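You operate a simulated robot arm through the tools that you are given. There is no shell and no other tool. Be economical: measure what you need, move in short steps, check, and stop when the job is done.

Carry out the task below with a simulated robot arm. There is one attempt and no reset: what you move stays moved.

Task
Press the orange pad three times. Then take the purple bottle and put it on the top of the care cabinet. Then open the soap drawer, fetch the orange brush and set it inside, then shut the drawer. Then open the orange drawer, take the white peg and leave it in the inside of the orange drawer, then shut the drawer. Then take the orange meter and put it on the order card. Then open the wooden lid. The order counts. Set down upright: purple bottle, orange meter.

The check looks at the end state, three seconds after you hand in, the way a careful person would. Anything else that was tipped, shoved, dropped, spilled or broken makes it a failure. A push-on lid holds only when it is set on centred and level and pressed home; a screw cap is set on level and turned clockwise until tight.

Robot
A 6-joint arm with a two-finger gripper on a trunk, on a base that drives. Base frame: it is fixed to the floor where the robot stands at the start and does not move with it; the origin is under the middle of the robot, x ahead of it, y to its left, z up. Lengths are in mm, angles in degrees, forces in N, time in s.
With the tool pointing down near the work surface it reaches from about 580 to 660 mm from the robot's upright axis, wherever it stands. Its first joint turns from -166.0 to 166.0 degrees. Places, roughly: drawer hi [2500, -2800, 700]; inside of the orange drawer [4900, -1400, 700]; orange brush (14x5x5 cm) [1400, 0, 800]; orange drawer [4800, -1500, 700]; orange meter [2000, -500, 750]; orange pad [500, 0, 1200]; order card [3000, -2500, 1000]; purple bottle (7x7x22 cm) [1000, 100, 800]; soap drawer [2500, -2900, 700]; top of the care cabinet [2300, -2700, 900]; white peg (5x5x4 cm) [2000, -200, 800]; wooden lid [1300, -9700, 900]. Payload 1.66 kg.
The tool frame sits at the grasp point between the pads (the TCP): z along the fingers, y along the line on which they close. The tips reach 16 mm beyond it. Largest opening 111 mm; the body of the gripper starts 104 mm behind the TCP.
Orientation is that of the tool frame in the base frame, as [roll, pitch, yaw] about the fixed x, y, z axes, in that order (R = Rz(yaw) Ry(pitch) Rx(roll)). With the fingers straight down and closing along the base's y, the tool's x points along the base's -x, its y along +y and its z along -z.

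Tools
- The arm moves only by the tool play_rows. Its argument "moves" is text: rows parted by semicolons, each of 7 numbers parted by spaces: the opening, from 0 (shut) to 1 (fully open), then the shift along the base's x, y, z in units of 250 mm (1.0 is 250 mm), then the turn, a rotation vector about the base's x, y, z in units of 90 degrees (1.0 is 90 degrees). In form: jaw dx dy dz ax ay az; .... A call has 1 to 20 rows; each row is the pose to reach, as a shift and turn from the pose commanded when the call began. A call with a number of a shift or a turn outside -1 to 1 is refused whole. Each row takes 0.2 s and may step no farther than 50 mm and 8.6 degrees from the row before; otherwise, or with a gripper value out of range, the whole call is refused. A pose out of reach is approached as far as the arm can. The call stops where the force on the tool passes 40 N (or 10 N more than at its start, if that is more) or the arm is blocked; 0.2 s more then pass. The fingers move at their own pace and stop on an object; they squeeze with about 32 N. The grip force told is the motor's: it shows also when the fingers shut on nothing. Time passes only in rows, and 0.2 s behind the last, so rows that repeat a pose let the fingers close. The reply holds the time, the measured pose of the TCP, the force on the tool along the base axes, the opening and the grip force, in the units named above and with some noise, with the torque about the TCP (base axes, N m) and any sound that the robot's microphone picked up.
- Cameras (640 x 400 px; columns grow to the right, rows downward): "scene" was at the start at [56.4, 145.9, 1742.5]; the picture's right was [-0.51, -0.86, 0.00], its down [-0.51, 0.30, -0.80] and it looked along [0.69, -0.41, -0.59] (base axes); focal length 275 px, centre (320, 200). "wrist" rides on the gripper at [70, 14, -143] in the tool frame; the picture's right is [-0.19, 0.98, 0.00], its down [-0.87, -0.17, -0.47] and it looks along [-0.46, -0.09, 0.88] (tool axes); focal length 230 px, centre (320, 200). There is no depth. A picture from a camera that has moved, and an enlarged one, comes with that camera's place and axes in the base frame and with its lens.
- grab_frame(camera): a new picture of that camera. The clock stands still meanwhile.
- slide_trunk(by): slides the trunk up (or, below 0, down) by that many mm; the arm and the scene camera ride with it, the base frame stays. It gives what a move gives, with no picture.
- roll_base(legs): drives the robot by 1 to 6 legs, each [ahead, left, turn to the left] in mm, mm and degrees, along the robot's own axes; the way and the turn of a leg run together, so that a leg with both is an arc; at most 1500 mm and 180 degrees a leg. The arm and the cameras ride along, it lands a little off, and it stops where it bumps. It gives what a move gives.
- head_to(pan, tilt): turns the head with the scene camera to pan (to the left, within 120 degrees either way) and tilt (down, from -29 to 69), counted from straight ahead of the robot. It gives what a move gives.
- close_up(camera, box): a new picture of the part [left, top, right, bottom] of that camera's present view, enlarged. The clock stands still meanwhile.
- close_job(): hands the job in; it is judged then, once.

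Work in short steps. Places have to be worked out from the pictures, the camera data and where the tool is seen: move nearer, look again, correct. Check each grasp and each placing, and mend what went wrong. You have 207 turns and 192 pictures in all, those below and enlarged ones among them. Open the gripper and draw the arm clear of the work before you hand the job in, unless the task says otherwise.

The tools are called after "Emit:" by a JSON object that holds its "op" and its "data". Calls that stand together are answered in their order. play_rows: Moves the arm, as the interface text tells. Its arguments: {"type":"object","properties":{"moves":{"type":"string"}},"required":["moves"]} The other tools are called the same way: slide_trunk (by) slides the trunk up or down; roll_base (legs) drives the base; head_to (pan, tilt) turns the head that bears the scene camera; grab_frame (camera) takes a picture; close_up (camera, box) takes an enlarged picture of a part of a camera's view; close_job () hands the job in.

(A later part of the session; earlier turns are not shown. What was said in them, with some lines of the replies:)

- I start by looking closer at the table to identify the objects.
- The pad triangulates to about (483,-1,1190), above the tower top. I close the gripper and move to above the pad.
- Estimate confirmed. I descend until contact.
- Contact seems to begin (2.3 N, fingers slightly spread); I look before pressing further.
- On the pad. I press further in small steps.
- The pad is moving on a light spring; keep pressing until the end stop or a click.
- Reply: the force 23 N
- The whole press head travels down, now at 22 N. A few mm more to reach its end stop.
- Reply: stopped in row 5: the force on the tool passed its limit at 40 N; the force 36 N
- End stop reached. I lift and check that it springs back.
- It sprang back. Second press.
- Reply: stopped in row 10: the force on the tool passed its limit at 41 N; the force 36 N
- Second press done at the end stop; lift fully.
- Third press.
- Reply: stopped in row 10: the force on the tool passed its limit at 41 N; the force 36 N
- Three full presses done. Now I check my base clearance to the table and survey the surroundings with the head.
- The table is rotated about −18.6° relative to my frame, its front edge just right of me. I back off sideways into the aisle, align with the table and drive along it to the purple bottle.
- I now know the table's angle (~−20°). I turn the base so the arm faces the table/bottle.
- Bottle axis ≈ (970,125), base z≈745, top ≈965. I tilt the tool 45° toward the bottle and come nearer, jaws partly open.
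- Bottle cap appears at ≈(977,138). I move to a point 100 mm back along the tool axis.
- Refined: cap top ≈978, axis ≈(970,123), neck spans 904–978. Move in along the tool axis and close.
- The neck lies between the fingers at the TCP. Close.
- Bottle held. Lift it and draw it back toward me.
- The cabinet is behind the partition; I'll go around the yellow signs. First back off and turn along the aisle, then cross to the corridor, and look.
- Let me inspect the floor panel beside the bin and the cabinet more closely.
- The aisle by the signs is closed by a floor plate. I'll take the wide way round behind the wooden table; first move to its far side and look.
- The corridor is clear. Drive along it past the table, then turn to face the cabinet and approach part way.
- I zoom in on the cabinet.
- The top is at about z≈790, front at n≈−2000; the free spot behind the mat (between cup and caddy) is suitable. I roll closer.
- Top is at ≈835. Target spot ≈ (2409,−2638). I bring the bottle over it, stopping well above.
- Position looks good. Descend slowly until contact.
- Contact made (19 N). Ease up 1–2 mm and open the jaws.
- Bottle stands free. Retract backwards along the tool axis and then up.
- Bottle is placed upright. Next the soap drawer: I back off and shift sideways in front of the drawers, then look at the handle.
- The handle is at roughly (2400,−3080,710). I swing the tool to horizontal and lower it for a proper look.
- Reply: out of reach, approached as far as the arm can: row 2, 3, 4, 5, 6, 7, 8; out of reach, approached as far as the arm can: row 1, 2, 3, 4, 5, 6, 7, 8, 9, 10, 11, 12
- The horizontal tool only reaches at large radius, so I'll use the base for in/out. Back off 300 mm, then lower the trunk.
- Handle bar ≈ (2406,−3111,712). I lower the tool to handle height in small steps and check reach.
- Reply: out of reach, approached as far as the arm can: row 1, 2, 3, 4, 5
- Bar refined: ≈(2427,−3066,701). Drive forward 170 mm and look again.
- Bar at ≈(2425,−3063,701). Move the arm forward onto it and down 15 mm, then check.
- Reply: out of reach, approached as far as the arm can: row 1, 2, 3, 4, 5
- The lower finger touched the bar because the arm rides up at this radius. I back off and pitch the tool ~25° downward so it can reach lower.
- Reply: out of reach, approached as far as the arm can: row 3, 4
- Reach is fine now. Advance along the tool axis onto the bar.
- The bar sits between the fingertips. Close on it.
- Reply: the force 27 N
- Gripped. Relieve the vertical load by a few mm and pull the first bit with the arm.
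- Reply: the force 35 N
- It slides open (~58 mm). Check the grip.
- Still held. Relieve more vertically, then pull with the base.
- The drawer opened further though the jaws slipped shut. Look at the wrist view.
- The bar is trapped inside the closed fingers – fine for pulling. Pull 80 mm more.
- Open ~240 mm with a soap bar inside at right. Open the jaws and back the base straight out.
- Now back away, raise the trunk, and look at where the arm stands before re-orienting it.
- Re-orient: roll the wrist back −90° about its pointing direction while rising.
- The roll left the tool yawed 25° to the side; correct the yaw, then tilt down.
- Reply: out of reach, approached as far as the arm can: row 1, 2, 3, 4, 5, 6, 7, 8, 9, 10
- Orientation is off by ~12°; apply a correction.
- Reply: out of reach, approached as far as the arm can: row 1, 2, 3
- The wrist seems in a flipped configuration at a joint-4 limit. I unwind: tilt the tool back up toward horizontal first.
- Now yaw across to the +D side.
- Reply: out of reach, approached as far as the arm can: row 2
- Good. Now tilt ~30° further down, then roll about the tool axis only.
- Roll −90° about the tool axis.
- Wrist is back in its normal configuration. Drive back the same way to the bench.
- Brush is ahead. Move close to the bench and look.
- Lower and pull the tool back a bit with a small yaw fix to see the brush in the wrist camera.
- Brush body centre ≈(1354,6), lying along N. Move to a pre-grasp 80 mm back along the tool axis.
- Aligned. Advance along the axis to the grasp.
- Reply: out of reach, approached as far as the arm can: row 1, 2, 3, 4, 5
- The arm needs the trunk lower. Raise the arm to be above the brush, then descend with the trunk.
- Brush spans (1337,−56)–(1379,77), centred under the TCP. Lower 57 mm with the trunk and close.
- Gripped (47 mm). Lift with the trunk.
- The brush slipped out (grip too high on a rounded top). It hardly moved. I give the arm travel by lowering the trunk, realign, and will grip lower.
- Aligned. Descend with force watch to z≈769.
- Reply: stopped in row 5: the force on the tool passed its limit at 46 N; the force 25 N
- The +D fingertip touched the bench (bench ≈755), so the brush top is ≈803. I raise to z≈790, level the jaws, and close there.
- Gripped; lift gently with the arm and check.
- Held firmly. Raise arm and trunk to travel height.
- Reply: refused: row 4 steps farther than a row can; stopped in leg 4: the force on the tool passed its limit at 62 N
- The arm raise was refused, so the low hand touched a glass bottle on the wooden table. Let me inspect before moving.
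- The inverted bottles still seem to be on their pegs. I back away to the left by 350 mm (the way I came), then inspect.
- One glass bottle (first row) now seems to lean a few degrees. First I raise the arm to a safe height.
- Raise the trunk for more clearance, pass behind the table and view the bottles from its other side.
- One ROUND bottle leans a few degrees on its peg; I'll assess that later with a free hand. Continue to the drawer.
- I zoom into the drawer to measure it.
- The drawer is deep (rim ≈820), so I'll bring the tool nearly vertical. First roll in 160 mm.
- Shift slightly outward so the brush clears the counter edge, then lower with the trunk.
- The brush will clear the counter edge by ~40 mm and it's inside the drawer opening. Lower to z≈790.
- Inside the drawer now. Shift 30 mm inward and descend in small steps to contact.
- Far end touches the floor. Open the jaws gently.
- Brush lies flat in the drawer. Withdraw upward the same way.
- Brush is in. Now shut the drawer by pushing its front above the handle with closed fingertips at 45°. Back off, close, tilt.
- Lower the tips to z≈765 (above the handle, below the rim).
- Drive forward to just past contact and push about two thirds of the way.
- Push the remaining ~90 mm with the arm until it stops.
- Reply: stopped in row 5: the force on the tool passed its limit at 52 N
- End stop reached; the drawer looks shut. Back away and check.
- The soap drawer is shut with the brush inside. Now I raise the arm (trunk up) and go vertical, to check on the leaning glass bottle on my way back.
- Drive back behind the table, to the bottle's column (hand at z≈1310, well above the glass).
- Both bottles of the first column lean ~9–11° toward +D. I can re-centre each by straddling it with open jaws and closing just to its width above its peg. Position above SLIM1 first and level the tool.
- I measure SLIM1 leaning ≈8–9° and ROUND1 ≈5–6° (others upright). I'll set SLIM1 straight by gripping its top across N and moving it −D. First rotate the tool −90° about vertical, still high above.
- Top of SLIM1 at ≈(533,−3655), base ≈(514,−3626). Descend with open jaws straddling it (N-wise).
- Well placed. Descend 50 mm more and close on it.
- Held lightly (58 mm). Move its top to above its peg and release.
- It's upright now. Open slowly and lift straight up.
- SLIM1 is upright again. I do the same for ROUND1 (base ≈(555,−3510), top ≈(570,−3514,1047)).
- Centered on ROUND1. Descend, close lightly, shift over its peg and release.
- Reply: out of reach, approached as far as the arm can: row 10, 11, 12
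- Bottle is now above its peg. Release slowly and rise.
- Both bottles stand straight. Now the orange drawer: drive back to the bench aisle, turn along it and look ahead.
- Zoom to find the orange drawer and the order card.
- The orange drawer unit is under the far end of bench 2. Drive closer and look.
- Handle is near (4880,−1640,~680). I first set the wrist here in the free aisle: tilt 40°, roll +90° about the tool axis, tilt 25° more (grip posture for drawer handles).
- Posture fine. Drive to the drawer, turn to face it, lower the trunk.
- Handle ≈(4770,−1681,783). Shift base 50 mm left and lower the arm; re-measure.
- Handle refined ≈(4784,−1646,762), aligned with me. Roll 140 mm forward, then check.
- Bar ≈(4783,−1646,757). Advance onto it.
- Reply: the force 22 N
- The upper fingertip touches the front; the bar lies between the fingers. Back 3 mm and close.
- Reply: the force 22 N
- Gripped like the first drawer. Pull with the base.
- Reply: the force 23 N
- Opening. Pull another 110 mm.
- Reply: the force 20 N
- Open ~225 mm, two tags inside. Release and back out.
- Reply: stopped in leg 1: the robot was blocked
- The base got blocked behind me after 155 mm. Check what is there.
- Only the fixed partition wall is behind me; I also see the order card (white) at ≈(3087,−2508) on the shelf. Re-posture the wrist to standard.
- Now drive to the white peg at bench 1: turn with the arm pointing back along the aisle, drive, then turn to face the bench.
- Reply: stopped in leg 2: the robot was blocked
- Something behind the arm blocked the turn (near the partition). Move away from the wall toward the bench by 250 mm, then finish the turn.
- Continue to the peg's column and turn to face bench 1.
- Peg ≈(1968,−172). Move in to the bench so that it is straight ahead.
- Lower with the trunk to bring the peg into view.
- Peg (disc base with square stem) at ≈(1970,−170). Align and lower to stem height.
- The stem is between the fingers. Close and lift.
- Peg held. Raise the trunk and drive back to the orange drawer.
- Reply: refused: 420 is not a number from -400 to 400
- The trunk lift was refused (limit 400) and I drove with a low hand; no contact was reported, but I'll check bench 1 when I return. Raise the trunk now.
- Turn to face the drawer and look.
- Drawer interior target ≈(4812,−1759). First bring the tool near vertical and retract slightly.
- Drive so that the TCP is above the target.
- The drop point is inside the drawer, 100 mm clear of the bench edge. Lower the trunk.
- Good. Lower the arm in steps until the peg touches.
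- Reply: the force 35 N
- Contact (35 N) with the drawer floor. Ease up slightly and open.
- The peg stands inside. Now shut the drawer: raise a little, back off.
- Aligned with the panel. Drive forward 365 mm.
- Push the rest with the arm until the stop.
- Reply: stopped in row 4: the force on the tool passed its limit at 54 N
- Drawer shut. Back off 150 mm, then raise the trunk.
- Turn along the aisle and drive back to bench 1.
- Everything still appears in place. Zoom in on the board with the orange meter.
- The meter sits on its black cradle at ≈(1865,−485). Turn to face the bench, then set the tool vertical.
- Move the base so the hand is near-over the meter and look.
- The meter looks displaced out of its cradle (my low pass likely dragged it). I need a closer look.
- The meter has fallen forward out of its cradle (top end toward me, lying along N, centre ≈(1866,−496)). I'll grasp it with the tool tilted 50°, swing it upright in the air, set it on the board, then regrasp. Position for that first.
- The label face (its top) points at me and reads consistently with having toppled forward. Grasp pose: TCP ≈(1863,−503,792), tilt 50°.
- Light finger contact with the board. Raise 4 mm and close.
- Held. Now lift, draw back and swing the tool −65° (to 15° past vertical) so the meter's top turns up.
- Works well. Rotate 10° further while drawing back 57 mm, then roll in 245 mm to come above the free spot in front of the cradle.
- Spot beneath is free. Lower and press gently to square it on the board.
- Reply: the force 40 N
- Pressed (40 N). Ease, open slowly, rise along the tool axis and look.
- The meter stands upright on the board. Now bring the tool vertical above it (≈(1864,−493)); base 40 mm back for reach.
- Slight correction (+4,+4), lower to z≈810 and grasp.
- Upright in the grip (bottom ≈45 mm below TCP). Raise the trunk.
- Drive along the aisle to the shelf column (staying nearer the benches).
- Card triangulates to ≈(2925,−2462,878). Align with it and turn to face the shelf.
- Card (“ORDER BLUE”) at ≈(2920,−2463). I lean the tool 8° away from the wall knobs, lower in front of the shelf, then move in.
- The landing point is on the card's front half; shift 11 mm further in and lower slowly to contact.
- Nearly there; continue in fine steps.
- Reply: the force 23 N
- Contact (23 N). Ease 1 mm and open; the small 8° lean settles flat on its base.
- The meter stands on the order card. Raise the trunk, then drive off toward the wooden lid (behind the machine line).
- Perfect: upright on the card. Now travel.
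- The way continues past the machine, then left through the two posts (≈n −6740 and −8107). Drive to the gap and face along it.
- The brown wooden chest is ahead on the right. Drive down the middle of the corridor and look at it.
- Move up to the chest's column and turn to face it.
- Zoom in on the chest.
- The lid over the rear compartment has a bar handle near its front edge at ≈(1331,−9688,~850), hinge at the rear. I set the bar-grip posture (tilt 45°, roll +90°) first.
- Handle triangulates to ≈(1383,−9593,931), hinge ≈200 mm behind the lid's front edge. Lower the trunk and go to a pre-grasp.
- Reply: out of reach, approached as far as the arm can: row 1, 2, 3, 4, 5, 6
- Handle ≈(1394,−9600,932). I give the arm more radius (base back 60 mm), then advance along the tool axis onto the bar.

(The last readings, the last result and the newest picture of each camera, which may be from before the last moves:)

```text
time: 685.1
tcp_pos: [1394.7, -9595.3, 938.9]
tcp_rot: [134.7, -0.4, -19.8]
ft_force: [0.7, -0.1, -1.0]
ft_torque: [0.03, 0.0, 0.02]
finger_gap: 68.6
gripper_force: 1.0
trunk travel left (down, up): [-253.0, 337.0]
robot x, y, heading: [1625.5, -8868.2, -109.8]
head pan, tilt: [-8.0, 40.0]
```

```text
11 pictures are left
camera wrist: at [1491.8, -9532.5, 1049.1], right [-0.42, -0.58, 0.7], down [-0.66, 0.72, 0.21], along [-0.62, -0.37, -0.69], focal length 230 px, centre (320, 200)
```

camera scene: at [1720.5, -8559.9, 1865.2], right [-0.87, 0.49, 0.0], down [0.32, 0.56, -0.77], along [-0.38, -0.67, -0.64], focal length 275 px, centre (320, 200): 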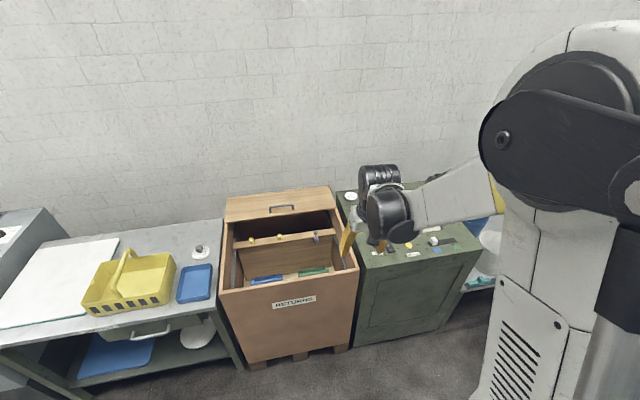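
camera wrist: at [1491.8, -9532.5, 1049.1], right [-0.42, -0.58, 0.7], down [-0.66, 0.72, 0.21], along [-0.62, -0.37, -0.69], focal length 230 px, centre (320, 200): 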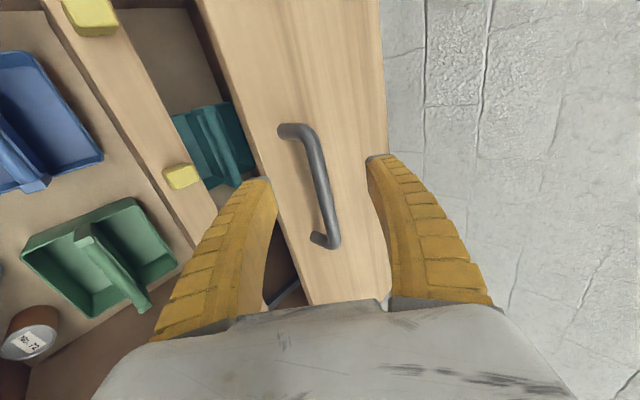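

Depth check suggests the bar is ~50 mm further along the tool axis (≈(1373,−9623,898)). Advance in small steps.

Emit:
{"op": "play_rows", "data": {"moves": "0.6 -0.02 -0.03 -0.035 0 0 0; 0.6 -0.04 -0.06 -0.07 0 0 0; 0.6 -0.058 -0.085 -0.105 0 0 0; 0.6 -0.073 -0.11 -0.135 0 0 0; 0.6 -0.073 -0.11 -0.135 0 0 0"}}

Emit:
{"op": "grab_frame", "data": {"camera": "wrist"}}

```text
time: 686.3
tcp_pos: [1377.1, -9620.6, 907.2]
tcp_rot: [134.6, -0.3, -19.8]
ft_force: [11.2, 16.7, 18.8]
ft_torque: [1.07, -0.68, 0.14]
finger_gap: 73.8
gripper_force: 1.6
trunk travel left (down, up): [-253.0, 337.0]
robot x, y, heading: [1626.3, -8870.0, -109.8]
head pan, tilt: [-8.0, 40.0]
```

```text
10 pictures are left
camera wrist: at [1475.7, -9557.3, 1017.5], right [-0.42, -0.58, 0.7], down [-0.66, 0.72, 0.21], along [-0.62, -0.38, -0.69], focal length 230 px, centre (320, 200)
```

wrist: 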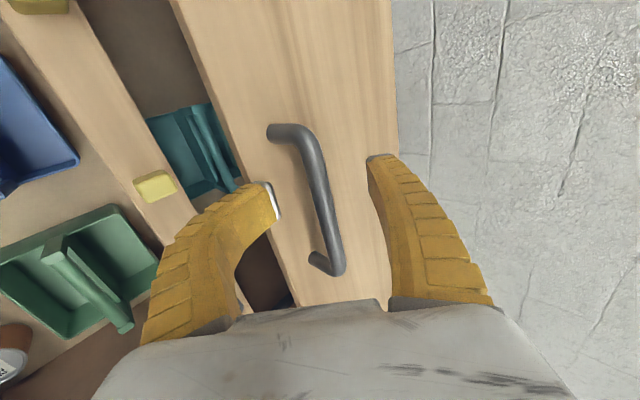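

The lower fingertip rests on the lid near its edge; the bar lies between the fingertips. Close.

Emit:
{"op": "play_rows", "data": {"moves": "0.45 0 0 0.006 0 0 0; 0.3 0 0 0.006 0 0 0; 0.15 0 0 0.004 0 0 0; 0 0 0 0 0 0 0; 0 0 0 0 0 0 0; 0 0 0 0 0 0 0"}}

Emit:
{"op": "grab_frame", "data": {"camera": "wrist"}}

```text
time: 686.8
tcp_pos: [1378.9, -9619.2, 906.0]
tcp_rot: [134.9, -0.3, -19.9]
ft_force: [-0.6, 0.9, -0.5]
ft_torque: [0.01, -0.02, 0.01]
finger_gap: 34.5
gripper_force: 1.3
trunk travel left (down, up): [-253.0, 337.0]
robot x, y, heading: [1628.6, -8863.5, -109.7]
head pan, tilt: [-8.0, 40.0]
stopped in row 2: the force on the tool passed its limit at 49 N (the readings are from after the stop); the commanded pose is now the measured one
```

```text
9 pictures are left
camera wrist: at [1475.2, -9556.8, 1017.8], right [-0.42, -0.59, 0.7], down [-0.66, 0.72, 0.21], along [-0.62, -0.37, -0.69], focal length 230 px, centre (320, 200)
```

wrist: 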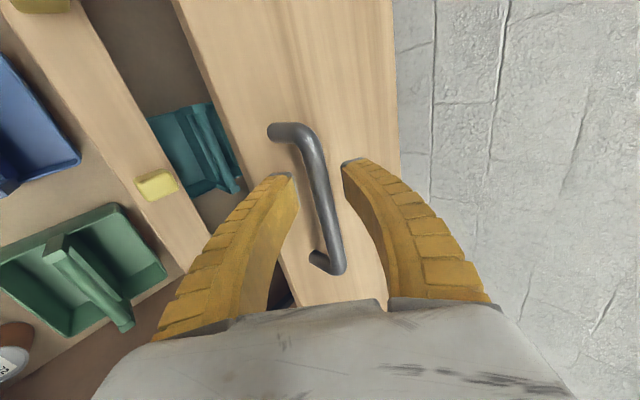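

Now free and straddling the bar. Close fully.

Emit:
{"op": "play_rows", "data": {"moves": "0.2 0 0 0 0 0 0; 0.1 0 0 0 0 0 0; 0 0 0 0 0 0 0; 0 0 0 0 0 0 0; 0 0 0 0 0 0 0"}}

```text
time: 688.0
tcp_pos: [1375.8, -9623.1, 905.2]
tcp_rot: [135.0, -0.2, -19.8]
ft_force: [-9.5, -25.5, 11.5]
ft_torque: [0.06, 0.09, 0.26]
finger_gap: 9.3
gripper_force: 34.0
trunk travel left (down, up): [-253.0, 337.0]
robot x, y, heading: [1628.0, -8866.5, -109.6]
head pan, tilt: [-8.0, 40.0]
```

Bar gripped. Lift the first 30° of the arc about the rear hinge (radius ≈175 mm) and watch the forces.

Emit:
{"op": "play_rows", "data": {"moves": "0 -0.004 -0.012 0.061 0 0 0; 0 -0.01 -0.028 0.12 0 0 0; 0 -0.018 -0.049 0.177 0 0 0; 0 -0.027 -0.075 0.232 0 0 0; 0 -0.038 -0.105 0.284 0 0 0; 0 -0.05 -0.139 0.332 0 0 0; 0 -0.05 -0.139 0.332 0 0 0"}}

Emit:
{"op": "grab_frame", "data": {"camera": "scene"}}

```text
time: 689.6
tcp_pos: [1367.0, -9658.5, 985.7]
tcp_rot: [135.1, -0.4, -19.7]
ft_force: [1.1, -14.2, -16.4]
ft_torque: [0.16, -0.04, 0.25]
finger_gap: 7.1
gripper_force: 33.5
trunk travel left (down, up): [-253.0, 337.0]
robot x, y, heading: [1630.4, -8866.9, -109.5]
head pan, tilt: [-8.0, 40.0]
```

```text
8 pictures are left
camera scene: at [1773.4, -8991.5, 1664.9], right [-0.89, 0.46, 0.0], down [0.3, 0.57, -0.76], along [-0.36, -0.68, -0.64], focal length 275 px, centre (320, 200)
```

scene: 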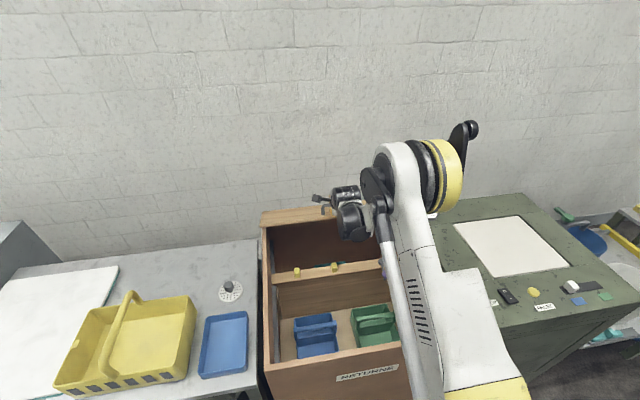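

The lid is rising. Continue the arc to ~70°.

Emit:
{"op": "play_rows", "data": {"moves": "0 -0.014 -0.038 0.046 0 0 0; 0 -0.028 -0.079 0.088 0 0 0; 0 -0.045 -0.125 0.126 0 0 0; 0 -0.062 -0.173 0.16 0 0 0; 0 -0.08 -0.223 0.189 0 0 0; 0 -0.098 -0.275 0.212 0 0 0; 0 -0.118 -0.331 0.233 0 0 0; 0 -0.138 -0.386 0.248 0 0 0; 0 -0.138 -0.386 0.248 0 0 0"}}

Emit:
{"op": "grab_frame", "data": {"camera": "wrist"}}

```text
time: 691.6
tcp_pos: [1333.6, -9752.0, 1052.7]
tcp_rot: [134.9, -0.2, -19.7]
ft_force: [20.4, -1.4, 10.5]
ft_torque: [0.27, -0.15, 0.05]
finger_gap: 6.1
gripper_force: 33.2
trunk travel left (down, up): [-253.0, 337.0]
robot x, y, heading: [1623.5, -8867.2, -109.8]
head pan, tilt: [-8.0, 40.0]
```

```text
7 pictures are left
camera wrist: at [1430.7, -9689.8, 1163.1], right [-0.42, -0.59, 0.69], down [-0.66, 0.72, 0.21], along [-0.62, -0.37, -0.69], focal length 230 px, centre (320, 200)
```

wrist: 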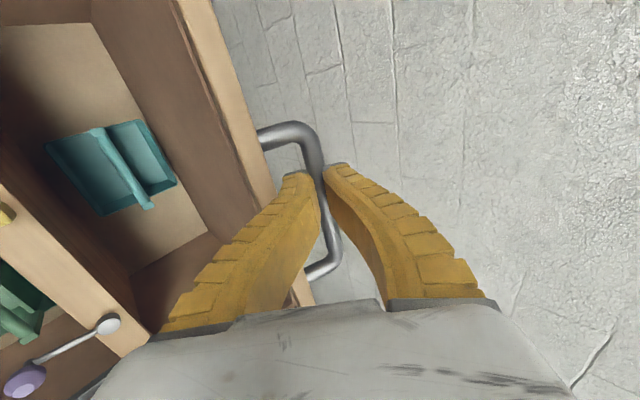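

The lid is near 70–75°, edge-on in view. The next part of the arc is almost horizontal, so push it over with the base by 75 mm.

Emit:
{"op": "roll_base", "data": {"legs": [[75, 0, 0]]}}

Emit:
{"op": "grab_frame", "data": {"camera": "wrist"}}

```text
time: 692.6
tcp_pos: [1308.8, -9823.7, 1051.6]
tcp_rot: [135.0, -0.2, -19.7]
ft_force: [29.2, -2.7, 11.9]
ft_torque: [1.71, -0.56, 0.36]
finger_gap: 6.0
gripper_force: 26.5
trunk travel left (down, up): [-253.0, 337.0]
robot x, y, heading: [1603.8, -8937.6, -109.8]
head pan, tilt: [-8.0, 40.0]
```

```text
6 pictures are left
camera wrist: at [1407.0, -9760.1, 1162.6], right [-0.41, -0.59, 0.69], down [-0.66, 0.72, 0.21], along [-0.62, -0.37, -0.69], focal length 230 px, centre (320, 200)
```

wrist: 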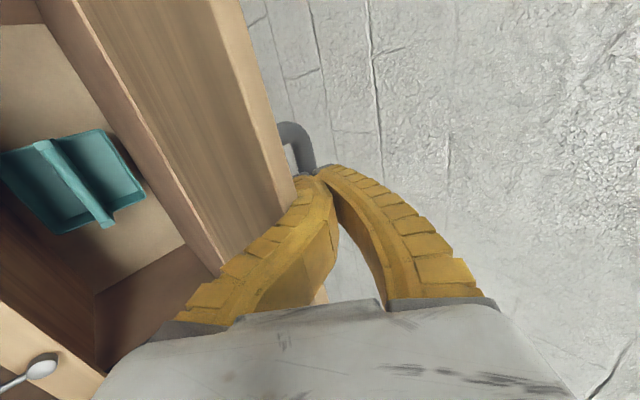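

The lid is just past vertical (≈93°). Push a further 20 mm with the arm and open the fingers a little.

Emit:
{"op": "play_rows", "data": {"moves": "0 -0.013 -0.038 -0.005 0 0 0; 0 -0.027 -0.075 -0.015 0 0 0; 0.15 -0.027 -0.075 -0.015 0 0 0; 0.25 -0.027 -0.075 -0.015 0 0 0; 0.25 -0.027 -0.075 -0.015 0 0 0"}}

Emit:
{"op": "grab_frame", "data": {"camera": "wrist"}}

```text
time: 693.3
tcp_pos: [1303.5, -9842.2, 1055.9]
tcp_rot: [134.1, -0.4, -19.5]
ft_force: [-0.7, -3.8, 38.9]
ft_torque: [1.57, -0.66, 0.67]
finger_gap: 1.5
gripper_force: 0.0
trunk travel left (down, up): [-253.0, 337.0]
robot x, y, heading: [1600.3, -8937.5, -109.6]
head pan, tilt: [-8.0, 40.0]
stopped in row 3: the force on the tool passed its limit at 49 N (the readings are from after the stop); the commanded pose is now the measured one
```

```text
5 pictures are left
camera wrist: at [1400.4, -9777.7, 1165.9], right [-0.41, -0.58, 0.7], down [-0.67, 0.72, 0.2], along [-0.62, -0.38, -0.68], focal length 230 px, centre (320, 200)
```

wrist: 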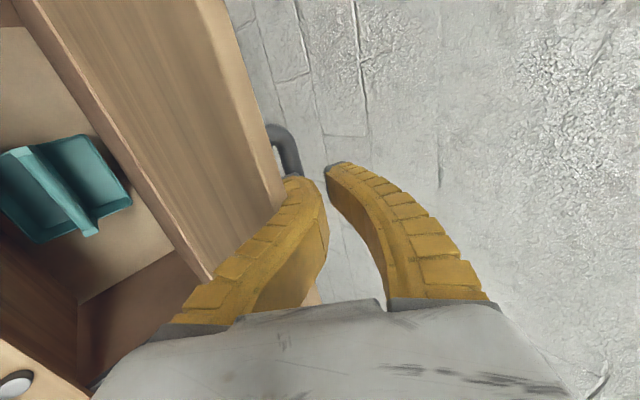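

The lower finger presses on the lid edge. Rise straight up clear of it, then look.

Emit:
{"op": "play_rows", "data": {"moves": "0.3 0 0 0.05 0 0 0; 0.3 0 0 0.15 0 0 0; 0.3 0 0 0.28 0 0 0; 0.3 0 0 0.4 0 0 0; 0.3 0 0 0.4 0 0 0"}}

Emit:
{"op": "grab_frame", "data": {"camera": "scene"}}

```text
time: 694.5
tcp_pos: [1301.2, -9844.1, 1150.4]
tcp_rot: [134.6, -0.4, -19.6]
ft_force: [-0.9, 0.1, -0.9]
ft_torque: [-0.02, 0.01, 0.02]
finger_gap: 35.9
gripper_force: 1.7
trunk travel left (down, up): [-253.0, 337.0]
robot x, y, heading: [1602.9, -8932.2, -109.9]
head pan, tilt: [-8.0, 40.0]
```

```text
4 pictures are left
camera scene: at [1748.9, -9058.3, 1665.1], right [-0.89, 0.46, 0.0], down [0.3, 0.57, -0.77], along [-0.36, -0.68, -0.64], focal length 275 px, centre (320, 200)
```

scene: 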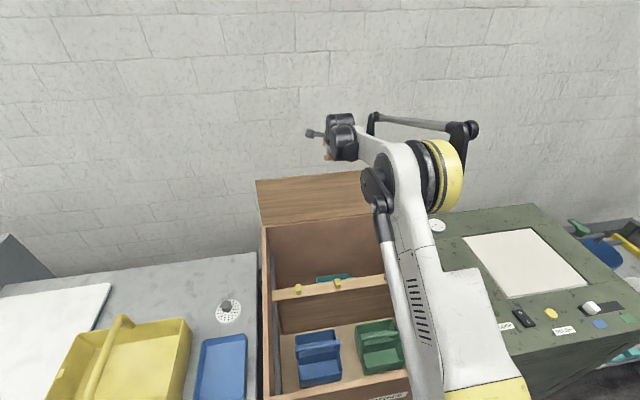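

The lid stands open on its own. Raise the trunk 150 mm, then back away.

Emit:
{"op": "slide_trunk", "data": {"by": 200}}

Emit:
{"op": "roll_base", "data": {"legs": [[-450, 0, 0]]}}

Emit:
{"op": "play_rows", "data": {"moves": "1 0 0 0 0 0 0; 1 0 0 0 0 0 0; 1 0 0 0 0 0 0; 1 0 0 0 0 0 0; 1 0 0 0 0 0 0; 1 0 0 0 0 0 0"}}

Emit:
{"op": "close_up", "data": {"camera": "scene", "box": [200, 120, 420, 320]}}

```text
time: 696.6
tcp_pos: [1301.8, -9844.3, 1349.8]
tcp_rot: [134.7, -0.4, -19.7]
ft_force: [-0.6, -0.7, 0.0]
ft_torque: [0.03, -0.02, -0.01]
finger_gap: 35.9
gripper_force: 1.5
trunk travel left (down, up): [-453.0, 137.0]
robot x, y, heading: [1602.5, -8936.2, -109.8]
head pan, tilt: [-8.0, 40.0]
```

```text
time: 699.3
tcp_pos: [1455.7, -9423.6, 1352.1]
tcp_rot: [134.6, -0.4, -19.3]
ft_force: [0.4, 0.7, 0.2]
ft_torque: [-0.01, -0.04, 0.01]
finger_gap: 35.7
gripper_force: 1.6
trunk travel left (down, up): [-453.0, 137.0]
robot x, y, heading: [1754.1, -8517.1, -109.5]
head pan, tilt: [-8.0, 40.0]
```

```text
time: 700.7
tcp_pos: [1456.5, -9423.1, 1351.6]
tcp_rot: [134.6, -0.4, -19.3]
ft_force: [0.9, 0.0, -0.5]
ft_torque: [-0.04, 0.03, 0.0]
finger_gap: 110.9
gripper_force: 0.0
trunk travel left (down, up): [-453.0, 137.0]
robot x, y, heading: [1748.6, -8513.7, -109.6]
head pan, tilt: [-8.0, 40.0]
```

```text
2.00 times, centred on (310, 220) of scene
camera zoom: at [1899.4, -8634.7, 1865.2], right [-0.89, 0.46, 0.0], down [0.3, 0.57, -0.77], along [-0.35, -0.68, -0.64], focal length 550 px, centre (340, 160)
```

zoom: 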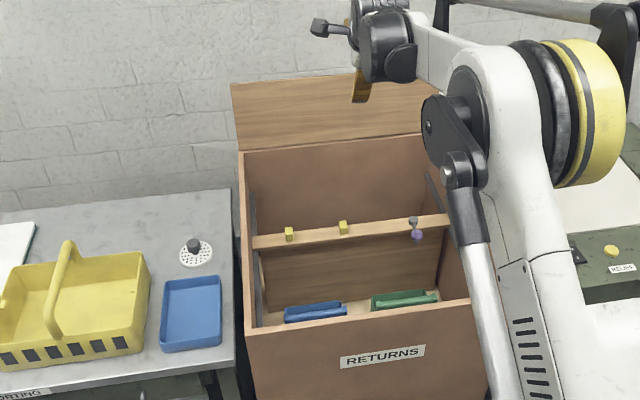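

The lid is standing open by itself, the gripper is open and the arm is clear. I hand the job in.

Emit:
{"op": "close_job", "data": {}}

```text
The job is handed in.
```

I carried out all the steps in order and handed the job in; I don't have the judging result. On the way I disturbed some things outside the task.

- **Orange pad:** pressed to its end stop three times. No click or display change confirmed that the presses counted.
- **Purple bottle:** standing upright on top of the care cabinet.
- **Orange brush:** lying in the soap drawer, drawer shut.
- **White peg:** standing in the orange drawer, drawer shut.
- **Orange meter:** standing upright on the order card.
- **Wooden lid:** open, standing on its own.

**What I disturbed:**
- **Glass bottles:** I drove with the hand too low and bumped two of the upside-down glass bottles on the wooden table. They leaned roughly 5–10 degrees, and I set them upright again.
- **Orange meter:** a second low pass over the bench had probably knocked it out of its cradle. I stood it up again before taking it to the card.
- **Partition:** the base backed into the partition wall once near the orange drawer. Soon after, a turn there was blocked too; I didn't see by what.
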